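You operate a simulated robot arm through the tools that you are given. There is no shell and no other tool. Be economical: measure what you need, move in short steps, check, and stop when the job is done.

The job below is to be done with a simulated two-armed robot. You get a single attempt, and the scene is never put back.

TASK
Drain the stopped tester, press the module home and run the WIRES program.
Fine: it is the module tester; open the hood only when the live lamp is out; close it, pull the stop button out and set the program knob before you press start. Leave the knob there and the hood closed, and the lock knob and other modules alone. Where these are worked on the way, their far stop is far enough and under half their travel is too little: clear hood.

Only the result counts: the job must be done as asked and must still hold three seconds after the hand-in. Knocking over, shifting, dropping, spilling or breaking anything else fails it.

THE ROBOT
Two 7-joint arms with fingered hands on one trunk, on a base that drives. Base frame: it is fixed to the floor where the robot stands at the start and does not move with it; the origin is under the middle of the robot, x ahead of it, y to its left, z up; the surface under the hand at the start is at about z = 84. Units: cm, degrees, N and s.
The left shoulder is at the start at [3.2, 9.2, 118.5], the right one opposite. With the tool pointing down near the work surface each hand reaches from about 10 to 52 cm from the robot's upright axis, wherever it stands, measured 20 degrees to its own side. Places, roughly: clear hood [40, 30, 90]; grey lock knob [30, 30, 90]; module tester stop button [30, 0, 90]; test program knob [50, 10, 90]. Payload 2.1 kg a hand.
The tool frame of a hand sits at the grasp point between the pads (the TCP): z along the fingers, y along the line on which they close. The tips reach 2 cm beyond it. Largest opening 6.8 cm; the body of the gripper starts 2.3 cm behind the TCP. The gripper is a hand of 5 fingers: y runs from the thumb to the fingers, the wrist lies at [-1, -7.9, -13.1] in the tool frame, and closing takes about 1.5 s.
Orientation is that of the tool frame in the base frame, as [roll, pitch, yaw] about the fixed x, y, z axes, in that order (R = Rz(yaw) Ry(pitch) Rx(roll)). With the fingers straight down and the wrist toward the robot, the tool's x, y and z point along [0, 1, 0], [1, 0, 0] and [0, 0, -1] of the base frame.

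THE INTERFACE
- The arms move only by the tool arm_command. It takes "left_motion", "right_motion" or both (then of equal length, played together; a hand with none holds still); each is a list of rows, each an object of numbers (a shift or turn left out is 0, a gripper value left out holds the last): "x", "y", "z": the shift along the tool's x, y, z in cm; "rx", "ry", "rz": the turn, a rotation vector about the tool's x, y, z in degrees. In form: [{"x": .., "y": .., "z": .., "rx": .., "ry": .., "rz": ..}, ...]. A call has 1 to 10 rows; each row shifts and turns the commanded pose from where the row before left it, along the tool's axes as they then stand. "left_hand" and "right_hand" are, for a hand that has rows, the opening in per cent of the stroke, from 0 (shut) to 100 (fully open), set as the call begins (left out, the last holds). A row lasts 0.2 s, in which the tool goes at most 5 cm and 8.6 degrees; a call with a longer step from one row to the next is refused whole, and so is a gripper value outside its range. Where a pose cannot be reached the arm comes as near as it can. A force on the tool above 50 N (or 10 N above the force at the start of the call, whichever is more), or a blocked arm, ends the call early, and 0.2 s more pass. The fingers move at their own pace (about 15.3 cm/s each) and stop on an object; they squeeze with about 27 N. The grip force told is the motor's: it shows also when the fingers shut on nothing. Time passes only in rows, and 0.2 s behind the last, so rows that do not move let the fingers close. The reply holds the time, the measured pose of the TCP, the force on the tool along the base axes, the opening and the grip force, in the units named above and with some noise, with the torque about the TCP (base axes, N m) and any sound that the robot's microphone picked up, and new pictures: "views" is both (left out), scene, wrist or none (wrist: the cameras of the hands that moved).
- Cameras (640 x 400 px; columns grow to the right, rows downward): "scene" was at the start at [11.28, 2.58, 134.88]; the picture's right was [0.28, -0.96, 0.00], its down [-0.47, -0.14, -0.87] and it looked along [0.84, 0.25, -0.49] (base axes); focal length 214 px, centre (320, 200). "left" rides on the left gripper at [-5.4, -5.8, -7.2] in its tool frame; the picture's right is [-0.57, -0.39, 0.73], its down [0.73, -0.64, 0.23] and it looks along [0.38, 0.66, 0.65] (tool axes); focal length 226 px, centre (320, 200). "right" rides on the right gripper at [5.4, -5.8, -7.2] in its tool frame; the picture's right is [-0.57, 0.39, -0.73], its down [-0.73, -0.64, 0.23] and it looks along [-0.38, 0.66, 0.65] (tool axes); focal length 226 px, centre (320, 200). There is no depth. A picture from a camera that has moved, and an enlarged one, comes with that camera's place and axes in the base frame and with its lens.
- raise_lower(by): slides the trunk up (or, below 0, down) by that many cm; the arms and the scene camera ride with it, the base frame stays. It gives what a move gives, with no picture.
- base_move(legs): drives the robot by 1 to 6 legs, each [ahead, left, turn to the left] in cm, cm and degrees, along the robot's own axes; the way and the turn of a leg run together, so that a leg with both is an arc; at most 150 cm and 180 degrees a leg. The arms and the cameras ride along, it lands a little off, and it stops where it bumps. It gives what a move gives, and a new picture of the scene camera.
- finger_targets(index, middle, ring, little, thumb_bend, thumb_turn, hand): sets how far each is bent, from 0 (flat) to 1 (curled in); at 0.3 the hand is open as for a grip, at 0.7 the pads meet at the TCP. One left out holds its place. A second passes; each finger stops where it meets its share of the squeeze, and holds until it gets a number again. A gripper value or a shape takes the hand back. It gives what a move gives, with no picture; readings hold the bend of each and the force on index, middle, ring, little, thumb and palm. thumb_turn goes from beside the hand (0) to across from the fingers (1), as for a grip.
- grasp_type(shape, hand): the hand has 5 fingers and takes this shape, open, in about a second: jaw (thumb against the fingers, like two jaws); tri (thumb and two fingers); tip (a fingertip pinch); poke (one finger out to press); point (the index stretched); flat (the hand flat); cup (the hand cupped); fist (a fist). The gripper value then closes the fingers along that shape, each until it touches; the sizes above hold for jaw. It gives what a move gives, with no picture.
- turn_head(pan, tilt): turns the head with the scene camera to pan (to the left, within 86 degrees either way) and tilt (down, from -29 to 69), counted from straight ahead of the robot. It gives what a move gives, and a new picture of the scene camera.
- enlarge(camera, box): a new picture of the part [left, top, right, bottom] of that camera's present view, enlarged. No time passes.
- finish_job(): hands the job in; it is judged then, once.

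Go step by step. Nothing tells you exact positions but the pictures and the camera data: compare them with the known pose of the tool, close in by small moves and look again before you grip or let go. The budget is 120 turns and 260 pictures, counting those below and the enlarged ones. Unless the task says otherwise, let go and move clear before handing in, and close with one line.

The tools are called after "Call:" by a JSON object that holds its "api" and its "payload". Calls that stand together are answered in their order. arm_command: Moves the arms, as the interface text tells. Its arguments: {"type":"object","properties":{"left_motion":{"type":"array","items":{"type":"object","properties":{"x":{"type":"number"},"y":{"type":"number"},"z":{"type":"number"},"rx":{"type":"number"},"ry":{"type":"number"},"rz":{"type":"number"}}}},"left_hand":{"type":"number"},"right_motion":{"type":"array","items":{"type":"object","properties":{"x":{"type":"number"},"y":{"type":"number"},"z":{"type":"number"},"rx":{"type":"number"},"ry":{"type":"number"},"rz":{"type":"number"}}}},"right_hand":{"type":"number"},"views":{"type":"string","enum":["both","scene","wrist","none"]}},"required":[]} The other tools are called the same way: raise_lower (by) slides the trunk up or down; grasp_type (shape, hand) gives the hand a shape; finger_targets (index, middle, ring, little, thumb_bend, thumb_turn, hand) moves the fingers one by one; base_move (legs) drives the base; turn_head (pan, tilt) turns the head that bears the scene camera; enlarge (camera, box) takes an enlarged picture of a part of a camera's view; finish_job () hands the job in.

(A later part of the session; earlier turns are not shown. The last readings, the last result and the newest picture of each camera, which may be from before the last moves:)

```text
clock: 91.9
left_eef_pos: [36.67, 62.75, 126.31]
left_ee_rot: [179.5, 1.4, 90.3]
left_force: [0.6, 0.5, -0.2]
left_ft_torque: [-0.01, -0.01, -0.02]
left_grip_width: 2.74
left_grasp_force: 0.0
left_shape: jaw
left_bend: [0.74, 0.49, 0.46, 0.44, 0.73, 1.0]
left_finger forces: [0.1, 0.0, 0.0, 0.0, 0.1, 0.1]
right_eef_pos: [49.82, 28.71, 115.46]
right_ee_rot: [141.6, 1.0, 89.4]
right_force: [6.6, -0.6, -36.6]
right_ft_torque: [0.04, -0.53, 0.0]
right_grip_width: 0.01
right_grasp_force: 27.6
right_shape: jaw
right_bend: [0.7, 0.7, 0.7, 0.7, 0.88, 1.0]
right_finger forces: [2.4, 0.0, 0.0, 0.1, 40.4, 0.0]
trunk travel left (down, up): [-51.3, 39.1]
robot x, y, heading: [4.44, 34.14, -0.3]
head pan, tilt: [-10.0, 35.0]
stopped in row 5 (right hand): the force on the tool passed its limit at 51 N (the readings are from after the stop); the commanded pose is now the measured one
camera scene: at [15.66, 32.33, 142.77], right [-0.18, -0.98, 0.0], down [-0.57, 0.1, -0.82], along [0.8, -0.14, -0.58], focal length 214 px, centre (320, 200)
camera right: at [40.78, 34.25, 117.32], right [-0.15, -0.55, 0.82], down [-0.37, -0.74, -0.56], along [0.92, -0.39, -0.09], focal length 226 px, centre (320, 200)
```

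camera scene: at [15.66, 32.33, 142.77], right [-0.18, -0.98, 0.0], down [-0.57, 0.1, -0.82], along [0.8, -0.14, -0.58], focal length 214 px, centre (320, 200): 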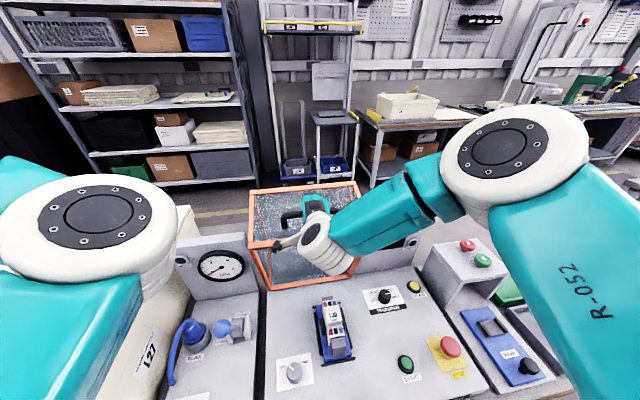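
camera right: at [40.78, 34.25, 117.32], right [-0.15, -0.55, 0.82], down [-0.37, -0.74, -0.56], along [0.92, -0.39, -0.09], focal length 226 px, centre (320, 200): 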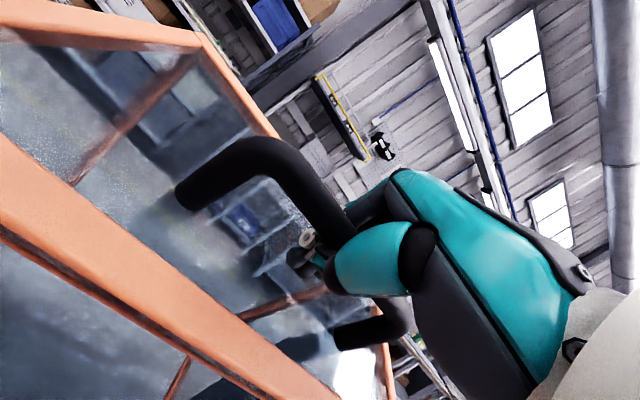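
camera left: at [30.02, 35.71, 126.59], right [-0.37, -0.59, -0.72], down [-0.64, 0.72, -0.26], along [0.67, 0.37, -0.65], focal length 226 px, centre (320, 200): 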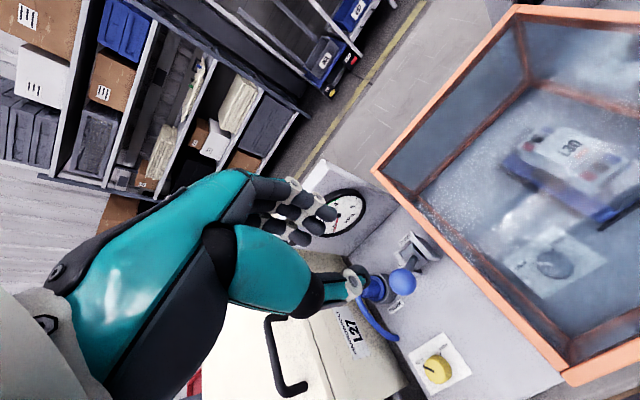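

Hand is a bit high for the arc (thumb loaded). Ease down 1 cm.

Call:
{"api": "arm_command", "payload": {"right_motion": [{"y": -0.4, "z": 0.5}, {"y": -0.4, "z": 0.5}, {}], "views": "none"}}

```text
clock: 92.7
left_eef_pos: [36.27, 62.69, 126.46]
left_ee_rot: [179.3, 1.4, 90.3]
left_force: [0.1, -0.3, 0.2]
left_ft_torque: [0.02, 0.0, 0.03]
left_grip_width: 2.69
left_grasp_force: 0.0
left_shape: jaw
left_bend: [0.74, 0.49, 0.46, 0.44, 0.73, 1.0]
left_finger forces: [0.1, 0.0, 0.0, 0.1, 0.0, 0.0]
right_eef_pos: [49.66, 28.8, 114.65]
right_ee_rot: [140.9, 1.0, 89.4]
right_force: [1.0, 0.4, 0.8]
right_ft_torque: [-0.01, 0.05, -0.05]
right_grip_width: 0.0
right_grasp_force: 27.0
right_shape: jaw
right_bend: [0.7, 0.7, 0.7, 0.7, 0.88, 1.0]
right_finger forces: [1.4, 0.1, 0.0, 0.1, 0.0, 0.0]
trunk travel left (down, up): [-51.3, 39.1]
robot x, y, heading: [5.35, 33.74, -0.2]
head pan, tilt: [-10.0, 35.0]
```

Call:
{"api": "arm_command", "payload": {"right_motion": [{"y": -1.7, "z": -1.17}, {"y": -1.78, "z": -1.05}, {"y": -1.86, "z": -0.92}]}}

```text
clock: 93.5
left_eef_pos: [36.68, 62.65, 126.37]
left_ee_rot: [179.5, 1.3, 90.4]
left_force: [-0.5, 0.5, 0.1]
left_ft_torque: [0.01, -0.01, -0.04]
left_grip_width: 2.72
left_grasp_force: 0.0
left_shape: jaw
left_bend: [0.74, 0.49, 0.46, 0.44, 0.73, 1.0]
left_finger forces: [0.0, 0.0, 0.2, 0.0, 0.0, 0.0]
right_eef_pos: [43.8, 28.63, 113.41]
right_ee_rot: [141.3, 1.0, 89.3]
right_force: [8.9, -0.3, -23.0]
right_ft_torque: [0.01, -0.29, 0.01]
right_grip_width: 0.0
right_grasp_force: 27.2
right_shape: jaw
right_bend: [0.7, 0.7, 0.7, 0.7, 0.88, 1.0]
right_finger forces: [3.8, 0.1, 0.1, 0.0, 30.1, 0.0]
trunk travel left (down, up): [-51.3, 39.1]
robot x, y, heading: [4.72, 33.94, -0.3]
head pan, tilt: [-10.0, 35.0]
camera scene: at [15.69, 32.34, 142.75], right [-0.18, -0.98, 0.0], down [-0.57, 0.1, -0.82], along [0.8, -0.14, -0.58], focal length 214 px, centre (320, 200)
camera right: at [34.82, 34.26, 115.35], right [-0.16, -0.55, 0.82], down [-0.37, -0.74, -0.57], along [0.92, -0.39, -0.08], focal length 226 px, centre (320, 200)
```

scene: 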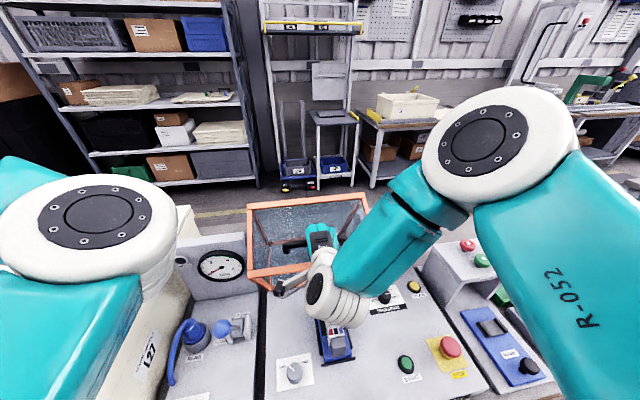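
right: 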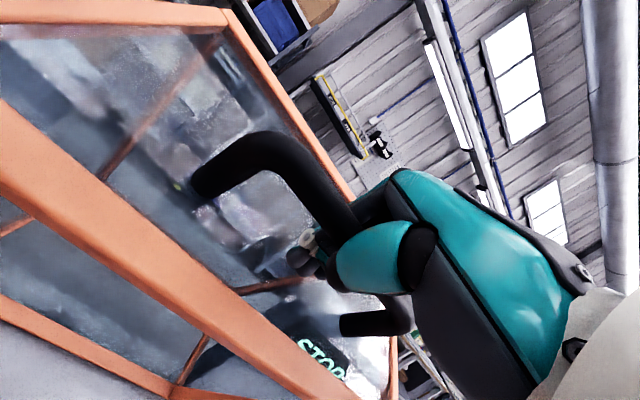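

Call:
{"api": "arm_command", "payload": {"right_motion": [{"y": -2.33, "z": -0.23, "rx": 5}, {"y": -2.03, "z": -0.38, "rx": 5}, {"y": -2.07, "z": -0.06, "rx": 5}], "views": "wrist"}}

```text
clock: 94.3
left_eef_pos: [36.73, 62.64, 126.43]
left_ee_rot: [179.5, 1.4, 90.3]
left_force: [-0.4, 0.2, -0.7]
left_ft_torque: [-0.01, 0.01, -0.03]
left_grip_width: 2.73
left_grasp_force: 0.2
left_shape: jaw
left_bend: [0.74, 0.49, 0.46, 0.44, 0.73, 1.0]
left_finger forces: [0.0, 0.0, 0.0, 0.1, 0.0, 0.1]
right_eef_pos: [38.06, 28.69, 110.5]
right_ee_rot: [156.2, 0.9, 89.4]
right_force: [10.4, -3.9, -15.2]
right_ft_torque: [0.05, -0.09, 0.01]
right_grip_width: 0.01
right_grasp_force: 26.9
right_shape: jaw
right_bend: [0.7, 0.7, 0.7, 0.7, 0.88, 1.0]
right_finger forces: [7.0, 0.0, 0.0, 0.0, 23.4, 0.1]
trunk travel left (down, up): [-51.3, 39.1]
robot x, y, heading: [4.8, 33.87, -0.2]
head pan, tilt: [-10.0, 35.0]
camera right: at [29.82, 34.4, 114.63], right [0.05, -0.55, 0.83], down [-0.5, -0.73, -0.46], along [0.86, -0.39, -0.32], focal length 226 px, centre (320, 200)
```

right: 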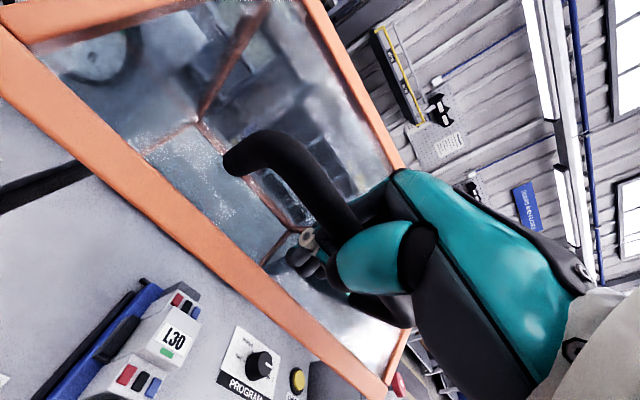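

Call:
{"api": "arm_command", "payload": {"right_motion": [{"y": -2.0, "z": 0.2, "rx": 5}, {"y": -1.94, "z": 0.52, "rx": 5}, {"y": -1.83, "z": 0.82, "rx": 5}, {"y": -1.68, "z": 1.1, "rx": 4}]}}

```text
clock: 95.3
left_eef_pos: [36.71, 62.67, 126.43]
left_ee_rot: [179.5, 1.4, 90.4]
left_force: [0.5, -0.1, -0.3]
left_ft_torque: [-0.01, 0.03, 0.03]
left_grip_width: 2.7
left_grasp_force: 0.0
left_shape: jaw
left_bend: [0.74, 0.49, 0.46, 0.44, 0.73, 1.0]
left_finger forces: [0.0, 0.0, 0.0, 0.1, 0.1, 0.0]
right_eef_pos: [31.27, 28.81, 105.9]
right_ee_rot: [175.2, 0.9, 89.3]
right_force: [17.5, -2.7, -18.4]
right_ft_torque: [0.03, 0.04, -0.07]
right_grip_width: 0.01
right_grasp_force: 27.0
right_shape: jaw
right_bend: [0.7, 0.7, 0.7, 0.7, 0.88, 1.0]
right_finger forces: [14.9, 0.1, 0.0, 1.6, 22.4, 0.0]
trunk travel left (down, up): [-51.3, 39.1]
robot x, y, heading: [4.8, 34.14, -0.3]
head pan, tilt: [-10.0, 35.0]
camera scene: at [15.73, 32.29, 142.77], right [-0.18, -0.98, 0.0], down [-0.57, 0.1, -0.82], along [0.8, -0.14, -0.58], focal length 214 px, centre (320, 200)
camera right: at [25.05, 34.41, 112.48], right [0.32, -0.56, 0.77], down [-0.63, -0.73, -0.27], along [0.71, -0.39, -0.58], focal length 226 px, centre (320, 200)
```

scene: 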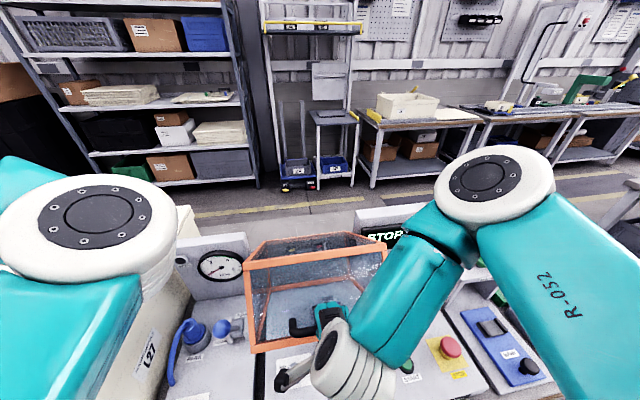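
right: 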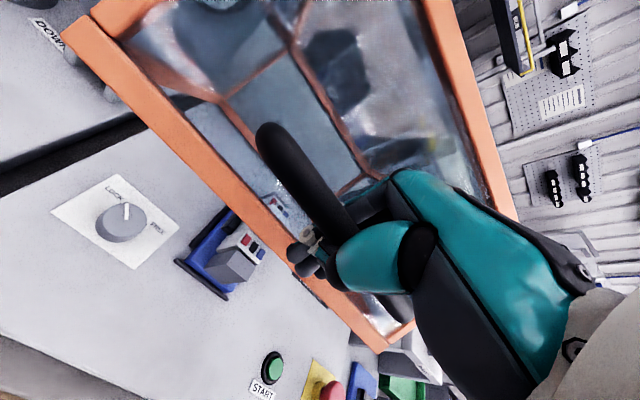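

Call:
{"api": "arm_command", "payload": {"right_motion": [{"y": -1.24, "z": 1.66}, {"y": -1.41, "z": 1.44}, {"y": -1.31, "z": 1.53}, {"y": -1.2, "z": 1.62}], "views": "wrist"}}

```text
clock: 96.3
left_eef_pos: [36.34, 62.71, 126.42]
left_ee_rot: [179.4, 1.5, 90.3]
left_force: [-0.9, -0.6, 0.2]
left_ft_torque: [-0.01, -0.01, 0.01]
left_grip_width: 2.74
left_grasp_force: 0.0
left_shape: jaw
left_bend: [0.74, 0.49, 0.46, 0.44, 0.73, 1.0]
left_finger forces: [0.1, 0.0, 0.0, 0.0, 0.1, 0.0]
right_eef_pos: [26.64, 28.86, 99.26]
right_ee_rot: [175.1, 0.8, 89.3]
right_force: [1.8, 2.3, -2.0]
right_ft_torque: [-0.01, -0.02, -0.03]
right_grip_width: 0.0
right_grasp_force: 27.4
right_shape: jaw
right_bend: [0.7, 0.7, 0.7, 0.7, 0.88, 1.0]
right_finger forces: [5.1, 0.0, 0.0, 0.1, 0.0, 0.1]
trunk travel left (down, up): [-51.3, 39.1]
robot x, y, heading: [4.76, 33.97, -0.1]
head pan, tilt: [-10.0, 35.0]
camera right: at [20.25, 34.39, 105.89], right [0.32, -0.56, 0.77], down [-0.63, -0.73, -0.27], along [0.71, -0.39, -0.58], focal length 226 px, centre (320, 200)
```

right: 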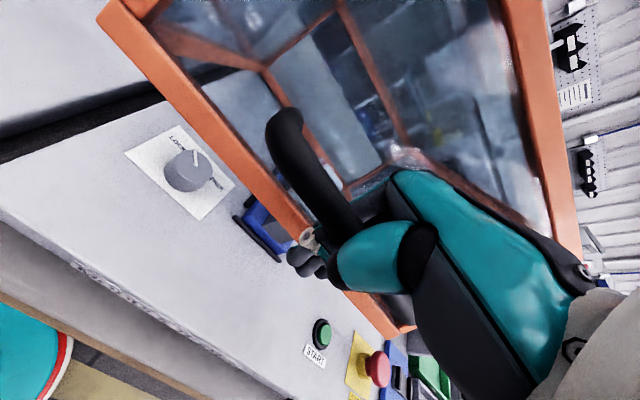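

Call:
{"api": "arm_command", "payload": {"right_motion": [{"y": -1.09, "z": 1.69}, {"y": -0.98, "z": 1.76}], "views": "none"}}

```text
clock: 96.9
left_eef_pos: [36.37, 62.61, 126.47]
left_ee_rot: [179.3, 1.4, 90.2]
left_force: [0.1, 0.4, 1.2]
left_ft_torque: [0.01, -0.01, -0.01]
left_grip_width: 2.73
left_grasp_force: 0.1
left_shape: jaw
left_bend: [0.74, 0.49, 0.46, 0.44, 0.73, 1.0]
left_finger forces: [0.0, 0.0, 0.0, 0.0, 0.0, 0.0]
right_eef_pos: [24.94, 29.3, 95.88]
right_ee_rot: [175.1, 1.0, 89.2]
right_force: [2.5, -3.5, -1.6]
right_ft_torque: [0.09, 0.01, -0.02]
right_grip_width: 0.0
right_grasp_force: 27.4
right_shape: jaw
right_bend: [0.7, 0.7, 0.7, 0.7, 0.88, 1.0]
right_finger forces: [3.4, 0.0, 0.0, 0.0, 0.0, 0.0]
right hand out of reach, approached as far as the arm can: row 2
trunk travel left (down, up): [-51.3, 39.1]
robot x, y, heading: [4.92, 33.91, -0.3]
head pan, tilt: [-10.0, 35.0]
```

Arm limit; continue down with the trunk and small base steps back.

Call:
{"api": "raise_lower", "payload": {"by": -1.5}}

Call:
{"api": "base_move", "payload": {"legs": [[-1, 0, 0]]}}

Call:
{"api": "raise_lower", "payload": {"by": -2.5}}

```text
clock: 97.5
left_eef_pos: [36.07, 62.61, 124.97]
left_ee_rot: [179.1, 1.6, 90.4]
left_force: [0.0, 0.3, 0.2]
left_ft_torque: [-0.04, 0.0, -0.01]
left_grip_width: 2.72
left_grasp_force: 0.1
left_shape: jaw
left_bend: [0.74, 0.49, 0.46, 0.44, 0.73, 1.0]
left_finger forces: [0.0, 0.1, 0.0, 0.0, 0.0, 0.1]
right_eef_pos: [24.78, 29.45, 94.45]
right_ee_rot: [175.1, 1.0, 89.4]
right_force: [-15.6, 0.0, 3.2]
right_ft_torque: [-0.01, -0.26, 0.02]
right_grip_width: 0.0
right_grasp_force: 27.0
right_shape: jaw
right_bend: [0.7, 0.7, 0.7, 0.7, 0.88, 1.0]
right_finger forces: [0.1, 0.0, 0.0, 0.0, 14.7, 0.0]
trunk travel left (down, up): [-49.8, 40.6]
robot x, y, heading: [4.92, 33.87, -0.5]
head pan, tilt: [-10.0, 35.0]
```

```text
clock: 98.2
left_eef_pos: [35.48, 62.69, 124.88]
left_ee_rot: [179.3, 1.5, 90.4]
left_force: [0.6, 0.7, 0.8]
left_ft_torque: [0.01, -0.05, 0.0]
left_grip_width: 2.76
left_grasp_force: 0.1
left_shape: jaw
left_bend: [0.74, 0.49, 0.46, 0.44, 0.73, 1.0]
left_finger forces: [0.0, 0.0, 0.1, 0.0, 0.0, 0.0]
right_eef_pos: [24.32, 29.38, 94.38]
right_ee_rot: [175.0, 1.0, 89.2]
right_force: [7.0, -0.5, -5.2]
right_ft_torque: [-0.01, 0.12, -0.04]
right_grip_width: 0.02
right_grasp_force: 27.0
right_shape: jaw
right_bend: [0.7, 0.7, 0.7, 0.7, 0.87, 1.0]
right_finger forces: [8.0, 0.0, 0.0, 0.6, 0.0, 0.0]
trunk travel left (down, up): [-49.8, 40.6]
robot x, y, heading: [3.46, 33.97, -0.4]
head pan, tilt: [-10.0, 35.0]
camera scene: at [14.59, 32.36, 141.29], right [-0.18, -0.98, 0.0], down [-0.57, 0.1, -0.82], along [0.81, -0.14, -0.57], focal length 214 px, centre (320, 200)
```

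scene: 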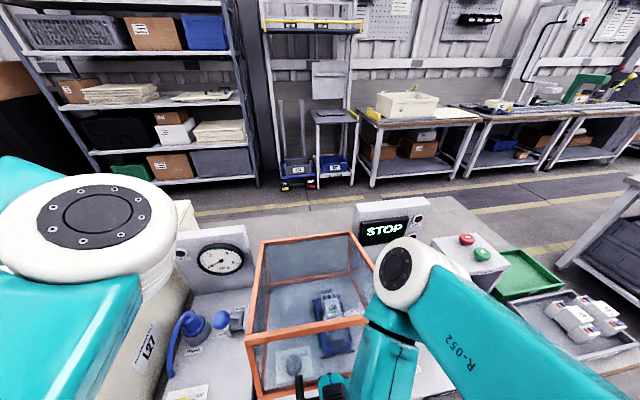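

```text
clock: 99.0
left_eef_pos: [35.11, 62.7, 122.51]
left_ee_rot: [179.2, 1.5, 90.2]
left_force: [0.4, 0.6, 0.3]
left_ft_torque: [0.02, 0.01, 0.0]
left_grip_width: 2.73
left_grasp_force: 0.0
left_shape: jaw
left_bend: [0.74, 0.49, 0.46, 0.44, 0.73, 1.0]
left_finger forces: [0.1, 0.0, 0.0, 0.0, 0.0, 0.1]
right_eef_pos: [23.76, 29.34, 91.92]
right_ee_rot: [175.1, 1.0, 89.2]
right_force: [-16.9, 0.0, 2.9]
right_ft_torque: [-0.01, -0.34, 0.02]
right_grip_width: 0.0
right_grasp_force: 26.9
right_shape: jaw
right_bend: [0.7, 0.7, 0.7, 0.7, 0.87, 1.0]
right_finger forces: [0.0, 0.1, 0.0, 0.1, 15.5, 0.0]
trunk travel left (down, up): [-47.3, 43.1]
robot x, y, heading: [3.83, 33.8, -0.0]
head pan, tilt: [-10.0, 35.0]
```

Call:
{"api": "base_move", "payload": {"legs": [[-0.8, 0, 0]]}}

Call:
{"api": "raise_lower", "payload": {"by": -2}}

Call:
{"api": "raise_lower", "payload": {"by": -1}}

Call:
{"api": "enlarge", "payload": {"camera": "right", "box": [0, 0, 500, 400]}}

```text
clock: 99.7
left_eef_pos: [34.7, 62.75, 122.4]
left_ee_rot: [179.3, 1.5, 90.4]
left_force: [-0.7, -0.9, 0.3]
left_ft_torque: [0.0, 0.0, 0.0]
left_grip_width: 2.75
left_grasp_force: 0.0
left_shape: jaw
left_bend: [0.74, 0.49, 0.46, 0.44, 0.73, 1.0]
left_finger forces: [0.0, 0.1, 0.0, 0.1, 0.0, 0.0]
right_eef_pos: [23.37, 29.36, 91.9]
right_ee_rot: [175.1, 1.0, 89.0]
right_force: [4.5, 0.1, -2.8]
right_ft_torque: [-0.01, 0.08, 0.01]
right_grip_width: 0.0
right_grasp_force: 27.2
right_shape: jaw
right_bend: [0.7, 0.7, 0.7, 0.7, 0.87, 1.0]
right_finger forces: [5.5, 0.1, 0.0, 0.2, 0.2, 0.1]
trunk travel left (down, up): [-47.3, 43.1]
robot x, y, heading: [2.84, 33.9, -0.2]
head pan, tilt: [-10.0, 35.0]
camera scene: at [13.91, 32.36, 138.78], right [-0.18, -0.98, 0.0], down [-0.57, 0.1, -0.82], along [0.81, -0.14, -0.57], focal length 214 px, centre (320, 200)
```

scene: 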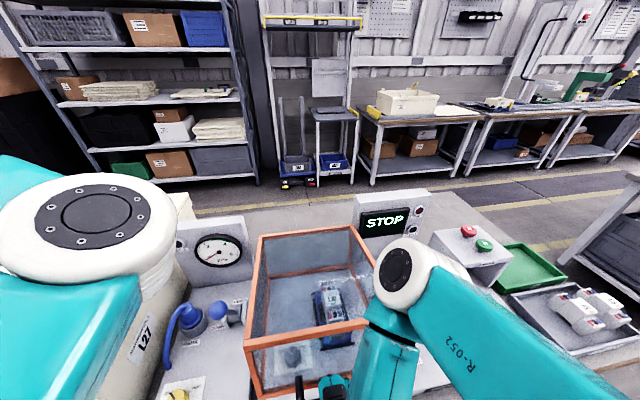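

```text
clock: 100.4
left_eef_pos: [34.52, 62.73, 120.45]
left_ee_rot: [179.2, 1.5, 90.3]
left_force: [0.5, -0.9, -0.2]
left_ft_torque: [-0.01, 0.03, 0.01]
left_grip_width: 2.75
left_grasp_force: 0.0
left_shape: jaw
left_bend: [0.74, 0.49, 0.46, 0.44, 0.73, 1.0]
left_finger forces: [0.0, 0.0, 0.1, 0.1, 0.0, 0.0]
right_eef_pos: [23.2, 29.33, 89.94]
right_ee_rot: [175.0, 1.1, 89.1]
right_force: [-10.4, 0.2, 0.2]
right_ft_torque: [0.01, -0.25, 0.01]
right_grip_width: 0.0
right_grasp_force: 27.0
right_shape: jaw
right_bend: [0.7, 0.7, 0.7, 0.7, 0.87, 1.0]
right_finger forces: [0.0, 0.0, 0.0, 0.0, 8.9, 0.0]
trunk travel left (down, up): [-45.3, 45.1]
robot x, y, heading: [2.8, 33.64, -0.2]
head pan, tilt: [-10.0, 35.0]
```

```text
clock: 101.0
left_eef_pos: [34.15, 62.7, 119.53]
left_ee_rot: [179.3, 1.5, 90.2]
left_force: [0.0, -0.8, -0.3]
left_ft_torque: [0.01, 0.04, 0.01]
left_grip_width: 2.71
left_grasp_force: 0.0
left_shape: jaw
left_bend: [0.74, 0.49, 0.46, 0.44, 0.73, 1.0]
left_finger forces: [0.1, 0.0, 0.0, 0.0, 0.0, 0.1]
right_eef_pos: [23.1, 29.41, 89.12]
right_ee_rot: [175.0, 1.1, 89.1]
right_force: [-20.2, 1.0, 0.9]
right_ft_torque: [0.0, -0.42, 0.04]
right_grip_width: 0.03
right_grasp_force: 26.9
right_shape: jaw
right_bend: [0.7, 0.7, 0.7, 0.7, 0.87, 1.0]
right_finger forces: [0.1, 0.0, 0.1, 0.1, 18.9, 0.0]
trunk travel left (down, up): [-44.3, 46.1]
robot x, y, heading: [3.15, 33.75, -0.1]
head pan, tilt: [-10.0, 35.0]
```

```text
1.00 times, centred on (250, 200) of right (not enlarged: the box is as wide or as high as the picture)
camera zoom: at [16.7, 35.03, 95.56], right [0.31, -0.56, 0.77], down [-0.63, -0.73, -0.27], along [0.71, -0.4, -0.58], focal length 226 px, centre (390, 200)
```

zoom: 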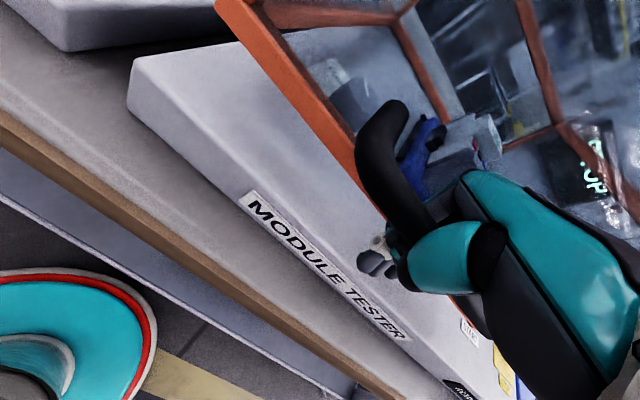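

Call:
{"api": "base_move", "payload": {"legs": [[-0.8, 0, 0]]}}

Call:
{"api": "raise_lower", "payload": {"by": -1.2}}

Call:
{"api": "enlarge", "payload": {"camera": "right", "box": [100, 0, 600, 400]}}

```text
clock: 101.7
left_eef_pos: [33.79, 62.67, 119.44]
left_ee_rot: [179.5, 1.5, 90.4]
left_force: [0.6, 0.2, -0.2]
left_ft_torque: [0.0, 0.04, 0.0]
left_grip_width: 2.73
left_grasp_force: 0.0
left_shape: jaw
left_bend: [0.74, 0.49, 0.46, 0.44, 0.73, 1.0]
left_finger forces: [0.0, 0.0, 0.0, 0.0, 0.0, 0.0]
right_eef_pos: [22.62, 29.33, 89.02]
right_ee_rot: [174.9, 1.1, 89.1]
right_force: [4.3, 0.4, -3.1]
right_ft_torque: [0.02, 0.08, -0.01]
right_grip_width: 0.0
right_grasp_force: 27.4
right_shape: jaw
right_bend: [0.7, 0.7, 0.7, 0.7, 0.87, 1.0]
right_finger forces: [4.6, 0.0, 0.0, 0.1, 0.0, 0.0]
trunk travel left (down, up): [-44.3, 46.1]
robot x, y, heading: [2.13, 33.85, -0.2]
head pan, tilt: [-10.0, 35.0]
camera scene: at [13.36, 32.36, 135.77], right [-0.18, -0.98, 0.0], down [-0.57, 0.1, -0.82], along [0.81, -0.14, -0.57], focal length 214 px, centre (320, 200)
```

scene: 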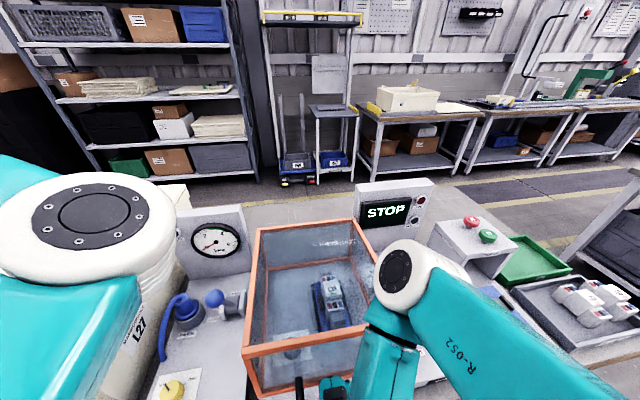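

```text
clock: 102.3
left_eef_pos: [33.63, 62.59, 118.31]
left_ee_rot: [179.3, 1.5, 90.3]
left_force: [-0.2, 0.4, -1.0]
left_ft_torque: [-0.01, 0.01, 0.02]
left_grip_width: 2.74
left_grasp_force: 0.1
left_shape: jaw
left_bend: [0.74, 0.49, 0.46, 0.44, 0.73, 1.0]
left_finger forces: [0.1, 0.0, 0.0, 0.1, 0.0, 0.0]
right_eef_pos: [22.64, 29.4, 87.81]
right_ee_rot: [175.0, 1.2, 89.1]
right_force: [-1.3, 0.3, -2.5]
right_ft_torque: [0.01, -0.02, -0.02]
right_grip_width: 0.0
right_grasp_force: 27.2
right_shape: jaw
right_bend: [0.7, 0.7, 0.7, 0.7, 0.87, 1.0]
right_finger forces: [0.9, 0.0, 0.0, 0.0, 1.5, 0.0]
trunk travel left (down, up): [-43.1, 47.3]
robot x, y, heading: [2.18, 33.53, -0.3]
head pan, tilt: [-10.0, 35.0]
```

```text
1.00 times, centred on (350, 200) of right (not enlarged: the box is as wide or as high as the picture)
camera zoom: at [16.16, 35.01, 94.32], right [0.31, -0.56, 0.77], down [-0.63, -0.73, -0.27], along [0.71, -0.4, -0.58], focal length 226 px, centre (290, 200)
```

zoom: 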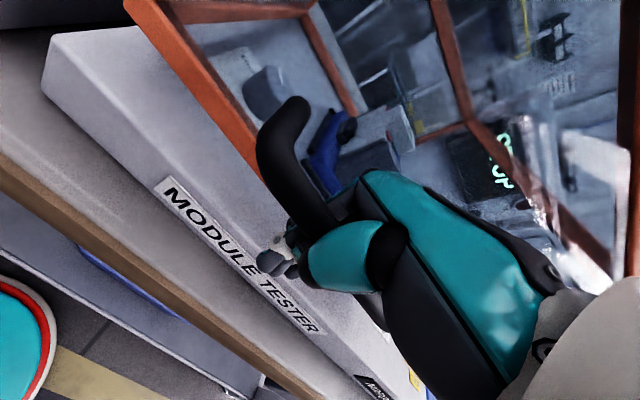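

Call:
{"api": "raise_lower", "payload": {"by": -1}}

Call:
{"api": "raise_lower", "payload": {"by": -0.6}}

Call:
{"api": "enlarge", "payload": {"camera": "right", "box": [100, 0, 600, 400]}}

```text
clock: 102.9
left_eef_pos: [33.65, 62.65, 117.35]
left_ee_rot: [179.4, 1.4, 90.3]
left_force: [1.1, 0.0, 0.6]
left_ft_torque: [0.01, 0.0, -0.03]
left_grip_width: 2.76
left_grasp_force: 0.1
left_shape: jaw
left_bend: [0.74, 0.49, 0.46, 0.44, 0.73, 1.0]
left_finger forces: [0.0, 0.0, 0.1, 0.0, 0.1, 0.0]
right_eef_pos: [22.46, 29.33, 86.72]
right_ee_rot: [175.0, 1.2, 89.1]
right_force: [-7.2, 0.3, -1.8]
right_ft_torque: [-0.05, -0.17, 0.05]
right_grip_width: 0.01
right_grasp_force: 26.9
right_shape: jaw
right_bend: [0.7, 0.7, 0.7, 0.7, 0.87, 1.0]
right_finger forces: [0.1, 0.1, 0.1, 0.1, 5.7, 0.0]
trunk travel left (down, up): [-42.1, 48.3]
robot x, y, heading: [2.19, 33.64, -0.2]
head pan, tilt: [-10.0, 35.0]
```

```text
clock: 103.4
left_eef_pos: [33.62, 62.77, 116.61]
left_ee_rot: [179.2, 1.5, 90.3]
left_force: [-0.6, -0.2, 0.1]
left_ft_torque: [-0.02, 0.0, 0.01]
left_grip_width: 2.71
left_grasp_force: 0.0
left_shape: jaw
left_bend: [0.74, 0.49, 0.46, 0.44, 0.73, 1.0]
left_finger forces: [0.0, 0.0, 0.1, 0.1, 0.1, 0.1]
right_eef_pos: [22.49, 29.23, 86.17]
right_ee_rot: [175.1, 1.3, 89.0]
right_force: [-10.9, 0.3, -1.0]
right_ft_torque: [-0.04, -0.23, -0.01]
right_grip_width: 0.02
right_grasp_force: 26.5
right_shape: jaw
right_bend: [0.7, 0.7, 0.7, 0.7, 0.87, 1.0]
right_finger forces: [0.0, 0.1, 0.1, 0.0, 9.3, 0.0]
trunk travel left (down, up): [-41.5, 48.9]
robot x, y, heading: [2.19, 33.9, -0.3]
head pan, tilt: [-10.0, 35.0]
```

```text
1.00 times, centred on (350, 200) of right (not enlarged: the box is as wide or as high as the picture)
camera zoom: at [16.07, 35.01, 92.73], right [0.31, -0.56, 0.77], down [-0.63, -0.73, -0.27], along [0.71, -0.4, -0.58], focal length 226 px, centre (290, 200)
```

zoom: 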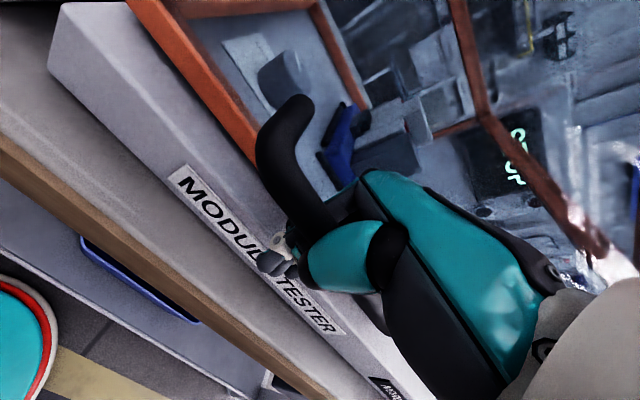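

Nearly closed. Open the fingers so it settles, and check.

Call:
{"api": "arm_command", "payload": {"right_motion": [{}, {}, {}, {}, {}], "right_hand": 38, "views": "wrist"}}

Call:
{"api": "enlarge", "payload": {"camera": "scene", "box": [200, 200, 420, 400]}}

```text
clock: 104.6
left_eef_pos: [33.51, 62.64, 116.76]
left_ee_rot: [179.2, 1.4, 90.3]
left_force: [0.2, -0.5, 0.3]
left_ft_torque: [0.03, -0.01, -0.03]
left_grip_width: 2.74
left_grasp_force: 0.1
left_shape: jaw
left_bend: [0.74, 0.49, 0.46, 0.44, 0.73, 1.0]
left_finger forces: [0.0, 0.0, 0.0, 0.0, 0.0, 0.0]
right_eef_pos: [22.51, 29.29, 86.13]
right_ee_rot: [174.8, 1.2, 89.0]
right_force: [-17.1, -2.7, 0.0]
right_ft_torque: [0.05, -0.19, -0.31]
right_grip_width: 2.23
right_grasp_force: 0.0
right_shape: jaw
right_bend: [0.74, 0.73, 0.52, 0.45, 0.73, 1.0]
right_finger forces: [0.0, 12.6, 4.7, 0.0, 0.0, 0.0]
trunk travel left (down, up): [-41.5, 48.9]
robot x, y, heading: [2.64, 33.69, -0.3]
head pan, tilt: [-10.0, 35.0]
camera right: at [16.02, 34.97, 92.74], right [0.31, -0.56, 0.77], down [-0.63, -0.73, -0.27], along [0.71, -0.4, -0.58], focal length 226 px, centre (320, 200)
```

right: 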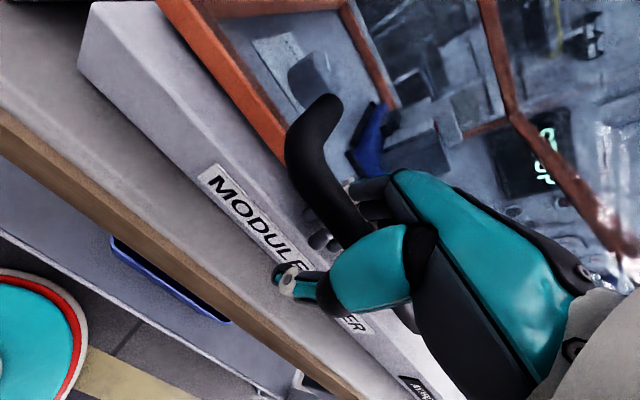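

```text
2.00 times, centred on (310, 300) of scene
camera zoom: at [13.33, 32.32, 132.99], right [-0.18, -0.98, 0.0], down [-0.56, 0.1, -0.82], along [0.81, -0.14, -0.57], focal length 429 px, centre (340, 0)
```

zoom: 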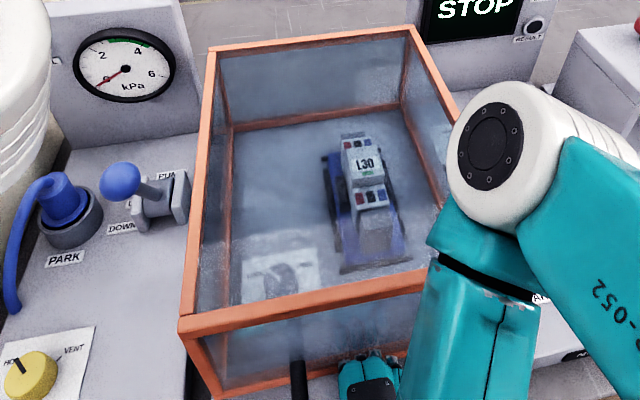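

Call:
{"api": "base_move", "payload": {"legs": [[-0.6, 0, 0]]}}

Call:
{"api": "raise_lower", "payload": {"by": 2.5}}

Call:
{"api": "enlarge", "payload": {"camera": "right", "box": [100, 0, 600, 400]}}

```text
clock: 105.3
left_eef_pos: [33.09, 62.71, 116.72]
left_ee_rot: [179.3, 1.5, 90.4]
left_force: [0.2, 0.1, 0.1]
left_ft_torque: [-0.01, -0.01, 0.02]
left_grip_width: 2.73
left_grasp_force: 0.0
left_shape: jaw
left_bend: [0.74, 0.49, 0.46, 0.44, 0.73, 1.0]
left_finger forces: [0.0, 0.0, 0.0, 0.1, 0.0, 0.1]
right_eef_pos: [22.0, 29.3, 86.23]
right_ee_rot: [174.9, 1.2, 89.0]
right_force: [-6.2, 0.0, 0.3]
right_ft_torque: [-0.04, -0.1, -0.03]
right_grip_width: 2.45
right_grasp_force: 0.1
right_shape: jaw
right_bend: [0.74, 0.53, 0.47, 0.45, 0.73, 1.0]
right_finger forces: [0.0, 4.0, 0.0, 0.0, 0.0, 0.0]
trunk travel left (down, up): [-41.5, 48.9]
robot x, y, heading: [1.91, 33.84, -0.1]
head pan, tilt: [-10.0, 35.0]
camera scene: at [12.92, 32.37, 132.98], right [-0.18, -0.98, 0.0], down [-0.56, 0.1, -0.82], along [0.81, -0.14, -0.57], focal length 214 px, centre (320, 200)
```

scene: 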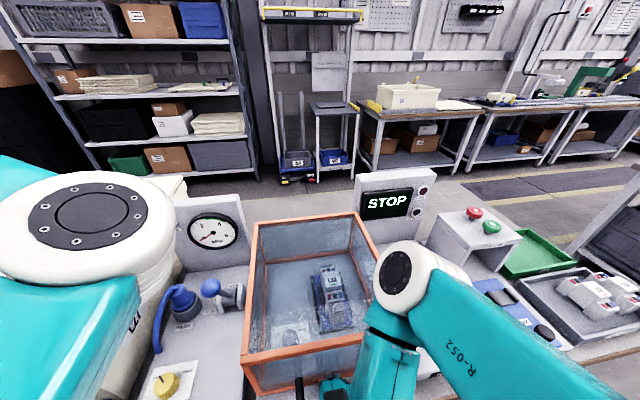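

```text
clock: 106.1
left_eef_pos: [33.08, 62.67, 119.21]
left_ee_rot: [179.3, 1.4, 90.3]
left_force: [0.5, 0.4, -0.9]
left_ft_torque: [0.02, -0.02, -0.02]
left_grip_width: 2.76
left_grasp_force: 0.0
left_shape: jaw
left_bend: [0.74, 0.49, 0.46, 0.44, 0.73, 1.0]
left_finger forces: [0.1, 0.0, 0.1, 0.0, 0.1, 0.0]
right_eef_pos: [21.88, 29.36, 88.67]
right_ee_rot: [174.9, 1.2, 89.0]
right_force: [-4.1, -0.4, 1.7]
right_ft_torque: [-0.02, -0.09, -0.06]
right_grip_width: 2.45
right_grasp_force: 0.0
right_shape: jaw
right_bend: [0.74, 0.53, 0.47, 0.45, 0.73, 1.0]
right_finger forces: [0.0, 3.9, 0.0, 0.0, 0.0, 0.0]
trunk travel left (down, up): [-44.0, 46.4]
robot x, y, heading: [1.59, 34.08, -0.3]
head pan, tilt: [-10.0, 35.0]
```

```text
1.00 times, centred on (350, 200) of right (not enlarged: the box is as wide or as high as the picture)
camera zoom: at [15.58, 35.02, 95.24], right [0.31, -0.56, 0.77], down [-0.63, -0.73, -0.27], along [0.71, -0.4, -0.58], focal length 226 px, centre (290, 200)
```

zoom: 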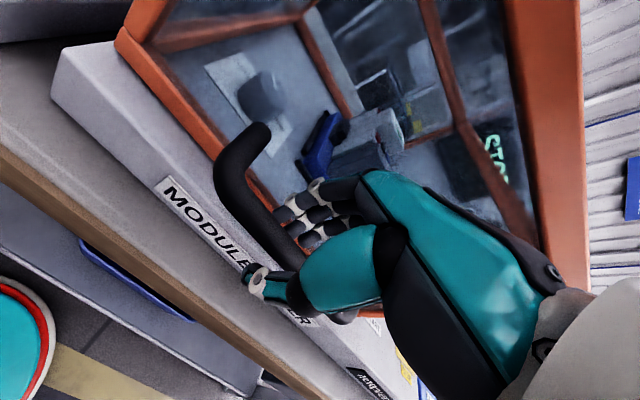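

Closed. Withdraw: up past the bar, then back, then up.

Call:
{"api": "raise_lower", "payload": {"by": 3.5}}

Call:
{"api": "base_move", "payload": {"legs": [[-3, 0, 0]]}}

Call:
{"api": "raise_lower", "payload": {"by": 12}}

Call:
{"api": "turn_head", "payload": {"pan": -20, "tilt": 50}}

```text
clock: 106.8
left_eef_pos: [33.12, 62.8, 122.65]
left_ee_rot: [179.3, 1.5, 90.4]
left_force: [-0.4, -0.4, -0.1]
left_ft_torque: [0.0, -0.01, 0.04]
left_grip_width: 2.72
left_grasp_force: 0.1
left_shape: jaw
left_bend: [0.74, 0.49, 0.46, 0.44, 0.73, 1.0]
left_finger forces: [0.0, 0.0, 0.0, 0.1, 0.0, 0.0]
right_eef_pos: [21.97, 29.39, 92.15]
right_ee_rot: [174.9, 1.2, 89.0]
right_force: [-3.7, 0.3, 2.3]
right_ft_torque: [-0.04, -0.11, -0.06]
right_grip_width: 2.46
right_grasp_force: 0.1
right_shape: jaw
right_bend: [0.74, 0.53, 0.47, 0.45, 0.73, 1.0]
right_finger forces: [0.0, 4.0, 0.0, 0.0, 0.0, 0.0]
trunk travel left (down, up): [-47.5, 42.9]
robot x, y, heading: [1.69, 34.06, -0.3]
head pan, tilt: [-10.0, 35.0]
```

```text
clock: 107.7
left_eef_pos: [30.13, 62.77, 122.62]
left_ee_rot: [179.3, 1.4, 90.3]
left_force: [0.8, 0.7, 0.1]
left_ft_torque: [0.02, -0.01, 0.01]
left_grip_width: 2.74
left_grasp_force: 0.2
left_shape: jaw
left_bend: [0.74, 0.49, 0.46, 0.44, 0.73, 1.0]
left_finger forces: [0.0, 0.0, 0.0, 0.0, 0.0, 0.0]
right_eef_pos: [18.96, 29.21, 92.22]
right_ee_rot: [175.0, 1.2, 88.9]
right_force: [-0.1, 0.8, -0.4]
right_ft_torque: [0.01, 0.01, 0.02]
right_grip_width: 2.58
right_grasp_force: 0.1
right_shape: jaw
right_bend: [0.74, 0.5, 0.47, 0.45, 0.73, 1.0]
right_finger forces: [0.0, 0.0, 0.0, 0.0, 0.0, 0.0]
trunk travel left (down, up): [-47.5, 42.9]
robot x, y, heading: [-1.35, 34.04, -0.3]
head pan, tilt: [-10.0, 35.0]
camera scene: at [9.33, 32.38, 139.0], right [-0.18, -0.98, 0.0], down [-0.56, 0.1, -0.82], along [0.81, -0.14, -0.57], focal length 214 px, centre (320, 200)
```

scene: 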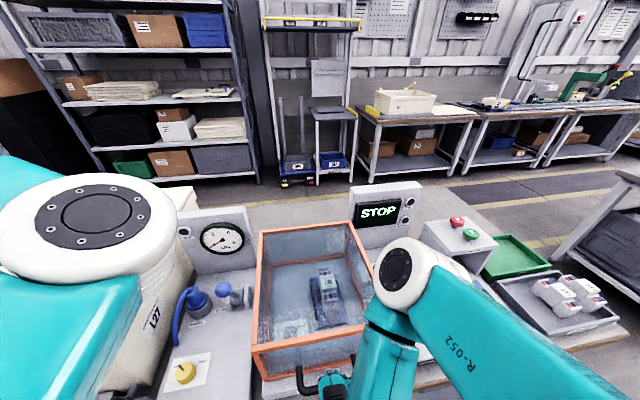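

```text
clock: 109.2
left_eef_pos: [30.22, 62.84, 134.72]
left_ee_rot: [179.4, 1.6, 90.5]
left_force: [-0.3, -0.3, -0.7]
left_ft_torque: [0.02, -0.02, -0.03]
left_grip_width: 2.74
left_grasp_force: 0.1
left_shape: jaw
left_bend: [0.74, 0.49, 0.46, 0.44, 0.73, 1.0]
left_finger forces: [0.0, 0.0, 0.1, 0.0, 0.0, 0.0]
right_eef_pos: [19.07, 29.38, 104.21]
right_ee_rot: [174.9, 1.2, 89.0]
right_force: [0.4, 0.2, 0.1]
right_ft_torque: [-0.01, -0.03, 0.02]
right_grip_width: 2.58
right_grasp_force: 0.0
right_shape: jaw
right_bend: [0.74, 0.5, 0.47, 0.45, 0.73, 1.0]
right_finger forces: [0.0, 0.0, 0.0, 0.0, 0.0, 0.1]
trunk travel left (down, up): [-59.5, 30.9]
robot x, y, heading: [-1.54, 33.97, -0.1]
head pan, tilt: [-10.0, 35.0]
```

```text
clock: 110.0
left_eef_pos: [30.25, 62.74, 134.68]
left_ee_rot: [179.3, 1.4, 90.3]
left_force: [0.3, 1.1, 0.0]
left_ft_torque: [-0.02, 0.01, 0.03]
left_grip_width: 2.75
left_grasp_force: 0.1
left_shape: jaw
left_bend: [0.74, 0.49, 0.46, 0.44, 0.73, 1.0]
left_finger forces: [0.0, 0.0, 0.0, 0.1, 0.0, 0.0]
right_eef_pos: [19.06, 29.26, 104.17]
right_ee_rot: [174.9, 1.2, 89.0]
right_force: [-1.0, -0.5, 0.0]
right_ft_torque: [-0.01, 0.01, -0.03]
right_grip_width: 2.56
right_grasp_force: 0.1
right_shape: jaw
right_bend: [0.74, 0.5, 0.47, 0.45, 0.73, 1.0]
right_finger forces: [0.0, 0.1, 0.0, 0.1, 0.1, 0.1]
trunk travel left (down, up): [-59.5, 30.9]
robot x, y, heading: [-1.13, 34.22, -0.4]
head pan, tilt: [-20.0, 50.0]
camera scene: at [7.22, 31.28, 148.86], right [-0.34, -0.94, 0.0], down [-0.72, 0.26, -0.64], along [0.6, -0.22, -0.77], focal length 214 px, centre (320, 200)
```

scene: 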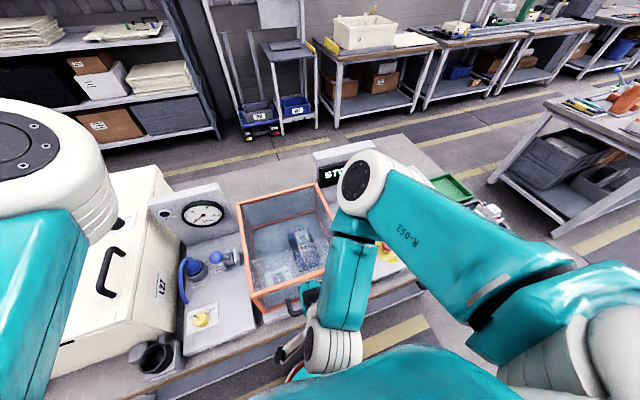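

Hood is closed. Now drive right/back so the right hand can work STOP, knob and START.

Call:
{"api": "base_move", "payload": {"legs": [[-6, 0, 0], [0, -19, 0]]}}

Call:
{"api": "arm_command", "payload": {"right_motion": [{"y": 4, "rx": 5}, {"y": 4, "x": -3}, {"y": 4, "x": -3}, {"y": 3, "x": -3}], "right_hand": 100}}

```text
clock: 112.1
left_eef_pos: [23.97, 43.65, 134.71]
left_ee_rot: [179.3, 1.4, 90.3]
left_force: [-0.3, -0.1, -0.3]
left_ft_torque: [0.0, 0.01, 0.04]
left_grip_width: 2.74
left_grasp_force: 0.0
left_shape: jaw
left_bend: [0.74, 0.49, 0.46, 0.44, 0.73, 1.0]
left_finger forces: [0.1, 0.0, 0.0, 0.0, 0.1, 0.0]
right_eef_pos: [12.83, 10.33, 104.21]
right_ee_rot: [174.9, 1.1, 89.0]
right_force: [0.7, 0.0, 0.8]
right_ft_torque: [0.0, 0.0, -0.01]
right_grip_width: 2.59
right_grasp_force: 0.1
right_shape: jaw
right_bend: [0.74, 0.5, 0.47, 0.45, 0.73, 1.0]
right_finger forces: [0.0, 0.0, 0.0, 0.0, 0.0, 0.1]
trunk travel left (down, up): [-59.5, 30.9]
robot x, y, heading: [-7.58, 14.81, -0.2]
head pan, tilt: [-20.0, 50.0]
camera scene: at [0.98, 12.2, 148.86], right [-0.34, -0.94, 0.0], down [-0.72, 0.26, -0.64], along [0.6, -0.22, -0.77], focal length 214 px, centre (320, 200)
```

scene: 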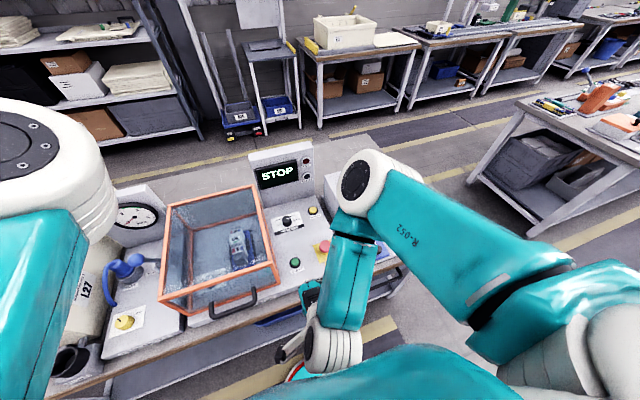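

```text
clock: 113.1
left_eef_pos: [24.09, 43.7, 134.74]
left_ee_rot: [179.3, 1.4, 90.3]
left_force: [0.4, 0.2, -1.0]
left_ft_torque: [0.0, 0.03, 0.0]
left_grip_width: 2.74
left_grasp_force: 0.1
left_shape: jaw
left_bend: [0.74, 0.49, 0.46, 0.44, 0.73, 1.0]
left_finger forces: [0.0, 0.1, 0.0, 0.0, 0.1, 0.1]
right_eef_pos: [27.65, 1.37, 104.97]
right_ee_rot: [179.8, 1.3, 89.1]
right_force: [0.0, -0.4, 0.5]
right_ft_torque: [-0.04, -0.02, 0.03]
right_grip_width: 6.81
right_grasp_force: 0.0
right_shape: jaw
right_bend: [0.3, 0.3, 0.3, 0.3, 0.3, 0.98]
right_finger forces: [0.0, 0.0, 0.0, 0.0, 0.1, 0.1]
trunk travel left (down, up): [-59.5, 30.9]
robot x, y, heading: [-7.91, 15.05, -0.1]
head pan, tilt: [-20.0, 50.0]
camera scene: at [0.99, 12.26, 148.86], right [-0.34, -0.94, 0.0], down [-0.72, 0.26, -0.64], along [0.6, -0.22, -0.77], focal length 214 px, centre (320, 200)
camera right: at [21.89, 6.91, 112.19], right [0.38, -0.56, 0.74], down [-0.65, -0.73, -0.22], along [0.66, -0.4, -0.64], focal length 226 px, centre (320, 200)
```

scene: 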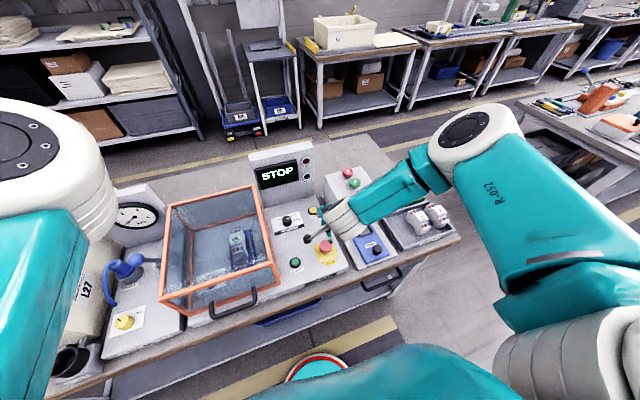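
right: 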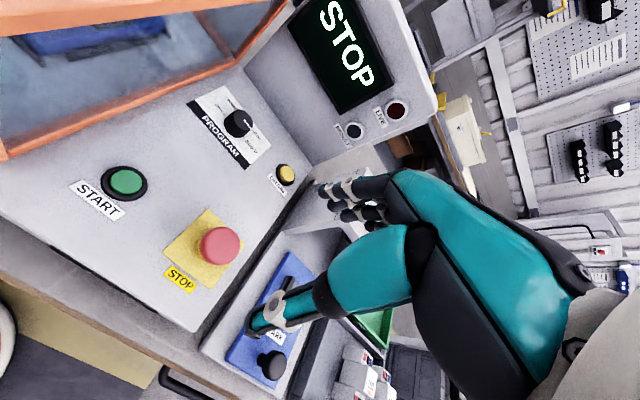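

STOP head at (30.8, -0.6), top ≈87. Move above it with the jaw open.

Call:
{"api": "arm_command", "payload": {"right_motion": [{"x": -1.95, "y": 3.1}, {"z": 4}, {"z": 4}, {"z": 3.5}]}}

Call:
{"api": "enlarge", "payload": {"camera": "right", "box": [140, 120, 440, 360]}}

```text
clock: 114.1
left_eef_pos: [23.86, 43.73, 134.65]
left_ee_rot: [179.2, 1.5, 90.4]
left_force: [0.1, 0.7, -0.5]
left_ft_torque: [-0.01, 0.01, 0.03]
left_grip_width: 2.71
left_grasp_force: 0.0
left_shape: jaw
left_bend: [0.74, 0.49, 0.46, 0.44, 0.73, 1.0]
left_finger forces: [0.0, 0.0, 0.0, 0.0, 0.0, 0.0]
right_eef_pos: [30.63, -1.04, 93.4]
right_ee_rot: [-180.0, 1.2, 89.1]
right_force: [0.2, 0.2, 0.3]
right_ft_torque: [0.03, 0.01, 0.02]
right_grip_width: 6.78
right_grasp_force: 0.1
right_shape: jaw
right_bend: [0.3, 0.3, 0.3, 0.3, 0.3, 0.98]
right_finger forces: [0.0, 0.0, 0.1, 0.0, 0.0, 0.1]
trunk travel left (down, up): [-59.5, 30.9]
robot x, y, heading: [-7.55, 14.94, -0.3]
head pan, tilt: [-20.0, 50.0]
camera scene: at [0.98, 12.31, 148.86], right [-0.34, -0.94, 0.0], down [-0.72, 0.26, -0.64], along [0.6, -0.22, -0.77], focal length 214 px, centre (320, 200)
camera right: at [24.88, 4.53, 100.5], right [0.38, -0.56, 0.74], down [-0.65, -0.73, -0.22], along [0.66, -0.4, -0.64], focal length 226 px, centre (320, 200)
```

scene: 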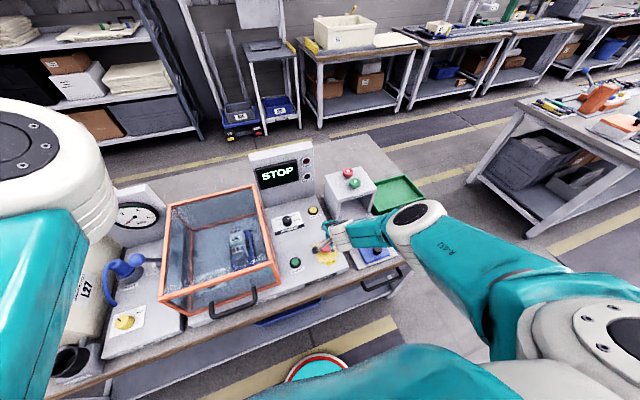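
right: 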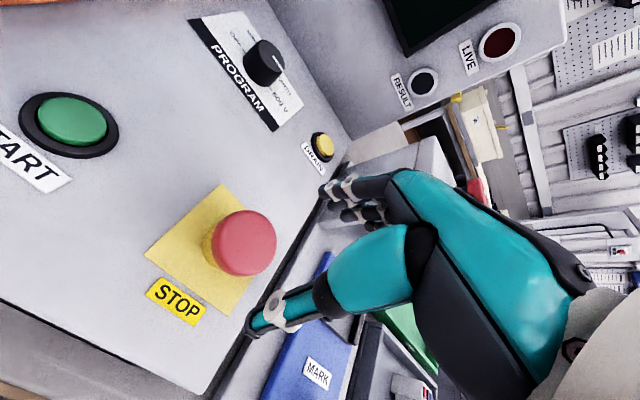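

```text
1.67 times, centred on (290, 240) of right
camera zoom: at [24.88, 4.53, 100.5], right [0.38, -0.56, 0.74], down [-0.65, -0.73, -0.22], along [0.66, -0.4, -0.64], focal length 377 px, centre (370, 133)
```

zoom: 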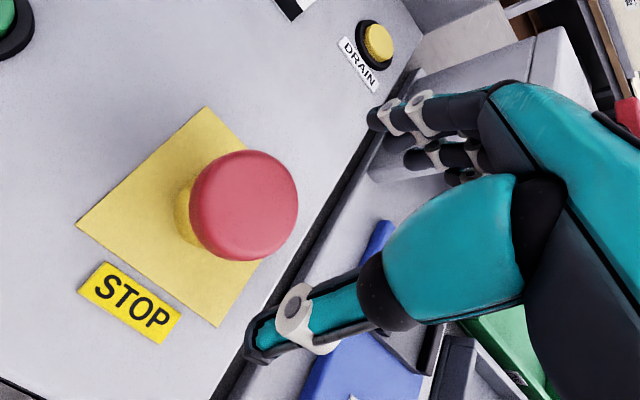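

Aligned; shift 0.5 and lower around the head.

Call:
{"api": "arm_command", "payload": {"right_motion": [{"x": 0.55, "z": 2}, {"z": 2}, {"z": 1.5}, {"z": 0.8}, {"z": 0.5}], "views": "wrist"}}

```text
clock: 115.3
left_eef_pos: [23.95, 43.73, 134.68]
left_ee_rot: [179.3, 1.5, 90.4]
left_force: [-0.4, 0.4, -0.7]
left_ft_torque: [0.0, -0.03, -0.01]
left_grip_width: 2.72
left_grasp_force: 0.1
left_shape: jaw
left_bend: [0.74, 0.49, 0.46, 0.44, 0.73, 1.0]
left_finger forces: [0.0, 0.1, 0.0, 0.0, 0.1, 0.0]
right_eef_pos: [29.96, -0.55, 90.07]
right_ee_rot: [179.8, 1.2, 89.0]
right_force: [0.2, -0.7, 0.1]
right_ft_torque: [0.03, -0.03, 0.0]
right_grip_width: 6.79
right_grasp_force: 0.0
right_shape: jaw
right_bend: [0.3, 0.3, 0.3, 0.3, 0.3, 0.98]
right_finger forces: [0.1, 0.1, 0.0, 0.2, 0.0, 0.0]
right hand out of reach, approached as far as the arm can: row 2, 3, 4, 5
trunk travel left (down, up): [-59.5, 30.9]
robot x, y, heading: [-7.56, 14.66, -0.3]
head pan, tilt: [-20.0, 50.0]
camera right: at [24.11, 5.15, 97.18], right [0.38, -0.56, 0.74], down [-0.65, -0.73, -0.22], along [0.66, -0.4, -0.64], focal length 226 px, centre (320, 200)
```

right: 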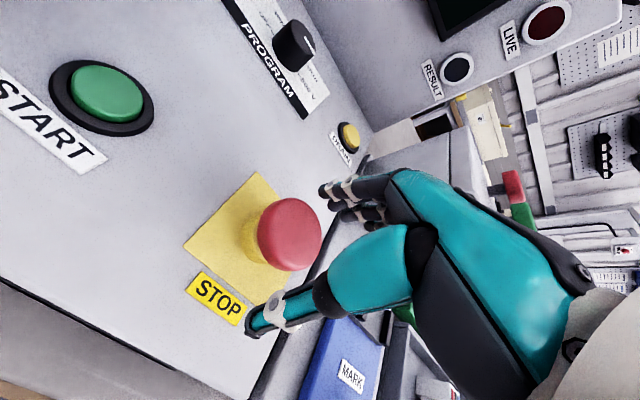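

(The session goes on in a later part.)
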